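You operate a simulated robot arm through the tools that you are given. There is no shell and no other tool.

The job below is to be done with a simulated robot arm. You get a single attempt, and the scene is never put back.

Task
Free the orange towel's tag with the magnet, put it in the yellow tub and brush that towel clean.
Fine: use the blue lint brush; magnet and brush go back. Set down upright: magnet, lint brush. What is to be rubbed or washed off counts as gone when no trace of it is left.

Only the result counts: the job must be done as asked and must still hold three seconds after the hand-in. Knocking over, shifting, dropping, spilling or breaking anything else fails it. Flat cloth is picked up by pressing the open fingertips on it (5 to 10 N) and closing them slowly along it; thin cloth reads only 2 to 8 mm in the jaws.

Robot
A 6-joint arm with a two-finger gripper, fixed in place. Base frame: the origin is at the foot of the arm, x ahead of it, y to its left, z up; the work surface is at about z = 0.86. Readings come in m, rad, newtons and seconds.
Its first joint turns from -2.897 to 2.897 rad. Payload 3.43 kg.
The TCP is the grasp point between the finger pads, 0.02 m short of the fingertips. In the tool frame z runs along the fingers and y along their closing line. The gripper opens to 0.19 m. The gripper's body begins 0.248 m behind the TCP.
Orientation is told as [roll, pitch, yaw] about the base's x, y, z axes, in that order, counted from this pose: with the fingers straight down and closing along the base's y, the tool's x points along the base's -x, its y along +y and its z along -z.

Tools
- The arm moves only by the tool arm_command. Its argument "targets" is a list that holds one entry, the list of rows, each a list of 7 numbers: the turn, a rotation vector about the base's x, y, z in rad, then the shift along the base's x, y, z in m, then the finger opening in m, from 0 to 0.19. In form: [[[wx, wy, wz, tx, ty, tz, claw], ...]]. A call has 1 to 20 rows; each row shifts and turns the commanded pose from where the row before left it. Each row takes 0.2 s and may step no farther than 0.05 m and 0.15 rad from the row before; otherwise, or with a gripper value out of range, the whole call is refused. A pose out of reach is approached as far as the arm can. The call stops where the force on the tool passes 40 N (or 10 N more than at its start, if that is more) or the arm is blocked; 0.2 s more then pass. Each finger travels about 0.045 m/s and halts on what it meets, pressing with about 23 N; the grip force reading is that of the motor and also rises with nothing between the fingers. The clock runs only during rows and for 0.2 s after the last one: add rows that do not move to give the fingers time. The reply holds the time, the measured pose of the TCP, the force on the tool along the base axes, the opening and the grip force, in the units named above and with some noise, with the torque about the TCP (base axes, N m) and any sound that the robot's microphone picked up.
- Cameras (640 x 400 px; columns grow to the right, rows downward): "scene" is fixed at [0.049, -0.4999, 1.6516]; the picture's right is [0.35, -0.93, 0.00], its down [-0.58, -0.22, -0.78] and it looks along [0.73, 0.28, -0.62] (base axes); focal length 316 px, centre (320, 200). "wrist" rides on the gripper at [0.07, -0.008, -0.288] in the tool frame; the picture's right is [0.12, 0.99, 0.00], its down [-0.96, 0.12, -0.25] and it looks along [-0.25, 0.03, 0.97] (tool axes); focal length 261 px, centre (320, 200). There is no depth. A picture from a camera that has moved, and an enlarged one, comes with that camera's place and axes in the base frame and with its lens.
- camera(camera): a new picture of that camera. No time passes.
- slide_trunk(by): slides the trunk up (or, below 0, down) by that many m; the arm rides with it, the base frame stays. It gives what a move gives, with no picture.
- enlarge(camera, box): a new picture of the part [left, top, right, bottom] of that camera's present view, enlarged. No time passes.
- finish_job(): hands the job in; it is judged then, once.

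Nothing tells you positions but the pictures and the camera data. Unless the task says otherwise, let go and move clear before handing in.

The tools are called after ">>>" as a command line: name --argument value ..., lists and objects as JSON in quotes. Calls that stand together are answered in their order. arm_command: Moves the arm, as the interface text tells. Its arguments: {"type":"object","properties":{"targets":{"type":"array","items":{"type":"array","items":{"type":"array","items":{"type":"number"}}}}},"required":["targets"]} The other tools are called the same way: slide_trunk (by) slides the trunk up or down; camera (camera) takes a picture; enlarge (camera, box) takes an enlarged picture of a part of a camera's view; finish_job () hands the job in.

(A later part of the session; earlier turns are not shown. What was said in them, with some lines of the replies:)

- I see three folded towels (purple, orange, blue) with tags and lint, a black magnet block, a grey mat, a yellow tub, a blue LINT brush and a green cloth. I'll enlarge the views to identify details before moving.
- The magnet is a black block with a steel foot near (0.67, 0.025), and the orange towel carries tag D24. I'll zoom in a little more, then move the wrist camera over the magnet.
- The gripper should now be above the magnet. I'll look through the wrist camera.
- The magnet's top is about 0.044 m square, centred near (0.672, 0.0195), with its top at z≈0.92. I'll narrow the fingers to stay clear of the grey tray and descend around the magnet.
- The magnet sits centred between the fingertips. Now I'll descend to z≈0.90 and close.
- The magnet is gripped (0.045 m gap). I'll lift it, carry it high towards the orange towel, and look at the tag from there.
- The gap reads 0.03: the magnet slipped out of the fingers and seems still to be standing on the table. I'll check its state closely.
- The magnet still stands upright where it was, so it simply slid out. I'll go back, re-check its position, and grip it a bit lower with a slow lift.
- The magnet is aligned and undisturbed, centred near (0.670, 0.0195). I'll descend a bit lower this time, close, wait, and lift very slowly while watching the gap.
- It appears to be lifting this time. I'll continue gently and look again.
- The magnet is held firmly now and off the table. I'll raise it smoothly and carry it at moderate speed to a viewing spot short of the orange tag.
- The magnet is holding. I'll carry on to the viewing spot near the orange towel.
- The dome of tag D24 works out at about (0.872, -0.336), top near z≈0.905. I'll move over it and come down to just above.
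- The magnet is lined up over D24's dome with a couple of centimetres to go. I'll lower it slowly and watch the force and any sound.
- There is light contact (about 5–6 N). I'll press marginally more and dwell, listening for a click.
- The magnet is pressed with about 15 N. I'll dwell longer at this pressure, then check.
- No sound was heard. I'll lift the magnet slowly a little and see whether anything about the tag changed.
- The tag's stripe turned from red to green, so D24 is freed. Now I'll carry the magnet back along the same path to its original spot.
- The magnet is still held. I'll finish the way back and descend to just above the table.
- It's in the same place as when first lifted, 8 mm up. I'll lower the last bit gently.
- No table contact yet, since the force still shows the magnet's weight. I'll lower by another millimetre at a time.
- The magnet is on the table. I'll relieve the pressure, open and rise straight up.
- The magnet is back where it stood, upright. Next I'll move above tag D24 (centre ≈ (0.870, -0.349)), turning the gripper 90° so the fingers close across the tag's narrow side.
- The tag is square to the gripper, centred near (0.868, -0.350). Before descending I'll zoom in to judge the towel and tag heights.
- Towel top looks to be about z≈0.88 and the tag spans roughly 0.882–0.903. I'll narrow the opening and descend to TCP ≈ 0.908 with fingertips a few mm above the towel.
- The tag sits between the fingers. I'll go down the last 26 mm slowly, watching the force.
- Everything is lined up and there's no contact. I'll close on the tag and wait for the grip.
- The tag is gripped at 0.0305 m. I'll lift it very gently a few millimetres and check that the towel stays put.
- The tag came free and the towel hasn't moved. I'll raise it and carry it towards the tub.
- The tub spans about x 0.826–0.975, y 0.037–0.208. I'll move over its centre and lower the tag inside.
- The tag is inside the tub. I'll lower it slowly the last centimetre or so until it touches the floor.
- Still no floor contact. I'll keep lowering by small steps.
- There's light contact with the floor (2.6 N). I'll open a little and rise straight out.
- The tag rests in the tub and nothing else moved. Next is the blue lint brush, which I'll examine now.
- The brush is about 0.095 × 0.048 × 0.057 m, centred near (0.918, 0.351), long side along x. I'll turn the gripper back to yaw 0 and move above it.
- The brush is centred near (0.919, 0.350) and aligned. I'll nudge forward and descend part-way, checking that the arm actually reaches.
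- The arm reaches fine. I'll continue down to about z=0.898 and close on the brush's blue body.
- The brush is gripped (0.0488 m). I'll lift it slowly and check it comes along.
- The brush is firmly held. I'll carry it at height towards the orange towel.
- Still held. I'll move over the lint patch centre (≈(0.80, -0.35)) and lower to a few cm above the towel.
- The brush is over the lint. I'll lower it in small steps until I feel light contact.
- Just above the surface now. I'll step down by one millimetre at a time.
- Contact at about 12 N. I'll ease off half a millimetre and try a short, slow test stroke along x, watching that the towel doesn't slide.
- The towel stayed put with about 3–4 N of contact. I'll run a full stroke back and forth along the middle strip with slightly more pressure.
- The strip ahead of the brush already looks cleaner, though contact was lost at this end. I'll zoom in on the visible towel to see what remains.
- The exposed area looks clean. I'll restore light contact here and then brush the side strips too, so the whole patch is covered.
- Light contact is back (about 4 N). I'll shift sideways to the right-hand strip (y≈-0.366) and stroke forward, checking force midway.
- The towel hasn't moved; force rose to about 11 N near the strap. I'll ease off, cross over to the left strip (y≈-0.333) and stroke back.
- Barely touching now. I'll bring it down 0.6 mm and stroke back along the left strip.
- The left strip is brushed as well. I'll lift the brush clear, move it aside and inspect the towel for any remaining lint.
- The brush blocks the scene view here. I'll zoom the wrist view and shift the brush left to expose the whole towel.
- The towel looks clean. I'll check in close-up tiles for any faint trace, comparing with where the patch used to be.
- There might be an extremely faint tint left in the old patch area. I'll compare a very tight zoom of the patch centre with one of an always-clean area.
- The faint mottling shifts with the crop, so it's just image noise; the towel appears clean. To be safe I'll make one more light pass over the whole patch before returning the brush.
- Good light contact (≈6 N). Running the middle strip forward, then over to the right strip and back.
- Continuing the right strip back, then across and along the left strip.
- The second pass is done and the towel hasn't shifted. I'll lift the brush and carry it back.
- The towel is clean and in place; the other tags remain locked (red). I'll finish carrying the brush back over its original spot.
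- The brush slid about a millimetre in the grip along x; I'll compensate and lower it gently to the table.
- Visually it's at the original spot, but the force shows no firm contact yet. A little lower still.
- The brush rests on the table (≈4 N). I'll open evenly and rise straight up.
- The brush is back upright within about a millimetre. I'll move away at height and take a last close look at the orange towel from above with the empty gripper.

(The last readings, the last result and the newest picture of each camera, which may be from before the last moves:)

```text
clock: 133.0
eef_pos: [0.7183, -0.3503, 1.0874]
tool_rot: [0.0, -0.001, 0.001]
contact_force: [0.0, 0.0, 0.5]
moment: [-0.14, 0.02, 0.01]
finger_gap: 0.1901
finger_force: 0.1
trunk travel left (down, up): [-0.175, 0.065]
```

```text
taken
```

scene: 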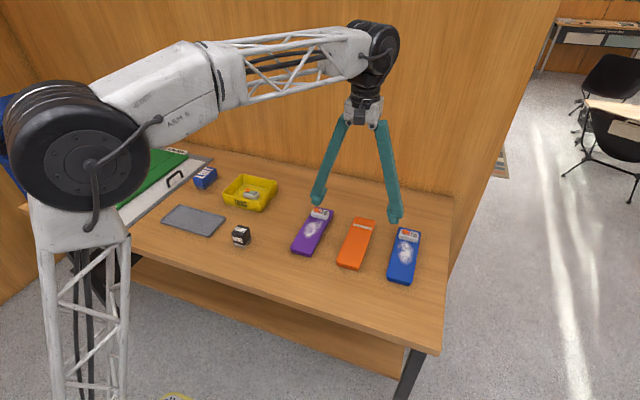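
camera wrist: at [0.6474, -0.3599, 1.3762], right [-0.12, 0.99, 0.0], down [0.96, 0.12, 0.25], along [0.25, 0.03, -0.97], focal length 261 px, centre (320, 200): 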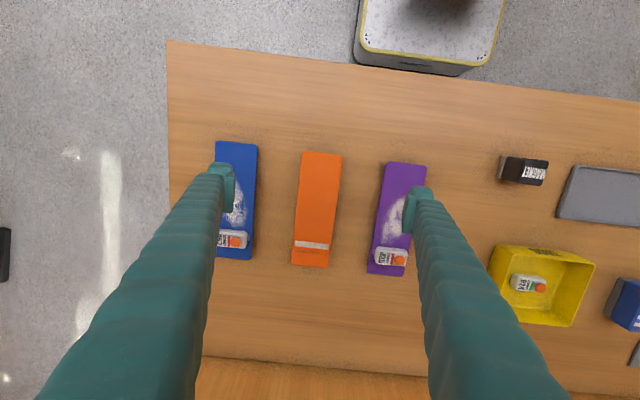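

>>> enlarge --camera "wrist" --box '[280, 145, 360, 275]'

>>> enlarge --camera "wrist" --box '[290, 150, 350, 210]'

>>> enlarge --camera "wrist" --box '[285, 200, 345, 275]'

>>> enlarge --camera "scene" --box '[150, 150, 300, 250]'

```text
3.08 times, centred on (320, 210) of wrist
camera zoom: at [0.6474, -0.3599, 1.3762], right [-0.12, 0.99, 0.0], down [0.96, 0.12, 0.25], along [0.25, 0.03, -0.97], focal length 802 px, centre (320, 169)
```

zoom: 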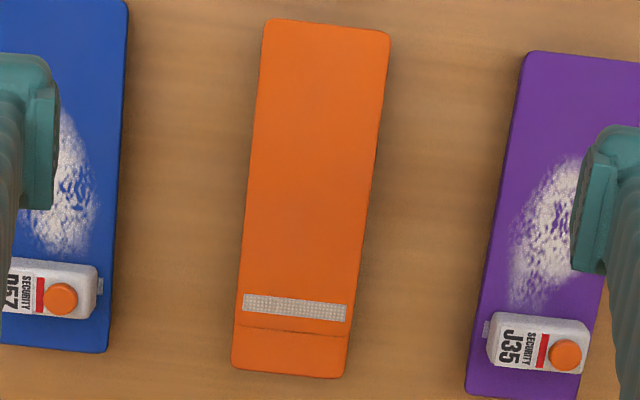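

```text
6.67 times, centred on (320, 180) of wrist
camera zoom: at [0.6474, -0.3599, 1.3762], right [-0.12, 0.99, 0.0], down [0.96, 0.12, 0.25], along [0.25, 0.03, -0.97], focal length 1738 px, centre (320, 333)
```

zoom: 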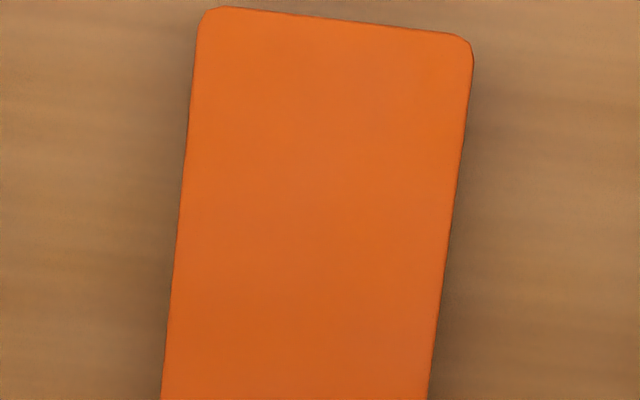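

```text
5.33 times, centred on (315, 238) of wrist
camera zoom: at [0.6474, -0.3599, 1.3762], right [-0.12, 0.99, 0.0], down [0.96, 0.12, 0.25], along [0.25, 0.03, -0.97], focal length 1390 px, centre (347, 0)
```

zoom: 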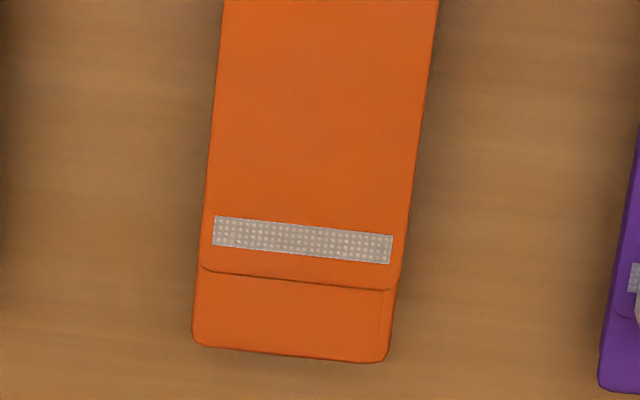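

```text
4.00 times, centred on (225, 200) of scene
camera zoom: at [0.049, -0.4999, 1.6516], right [0.35, -0.93, 0.0], down [-0.58, -0.22, -0.78], along [0.73, 0.28, -0.62], focal length 1265 px, centre (700, 200)
```

zoom: 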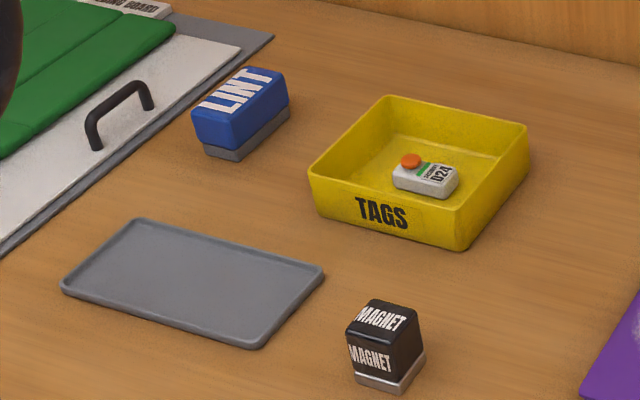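

The orange towel shows no lint, tag D24 lies in the yellow tub, and the magnet and lint brush stand upright at their original spots. The other tags are untouched and the gripper is empty and clear, so I'm handing in the job.

>>> finish_job

```text
The job is handed in.
```

I handed in the job with everything asked for done, as far as the pictures show; the hand-in reply gave no verdict.

- **Tag:** I held the magnet on the orange towel's tag (D24) until its stripe turned from red to green. The tag now lies in the yellow tub.
- **Towel:** I brushed the whole lint patch twice with the blue lint brush. Close-ups from both cameras show no lint left, and the towel did not visibly move.
- **Magnet and brush:** Both stand upright, back within about a millimetre of where they started.
- **Other items:** The purple and blue towels' tags still show red, and nothing else appeared to shift.

On my first try at lifting the magnet it slipped out of the fingers. It stayed upright in its place, and the second, slower lift held.
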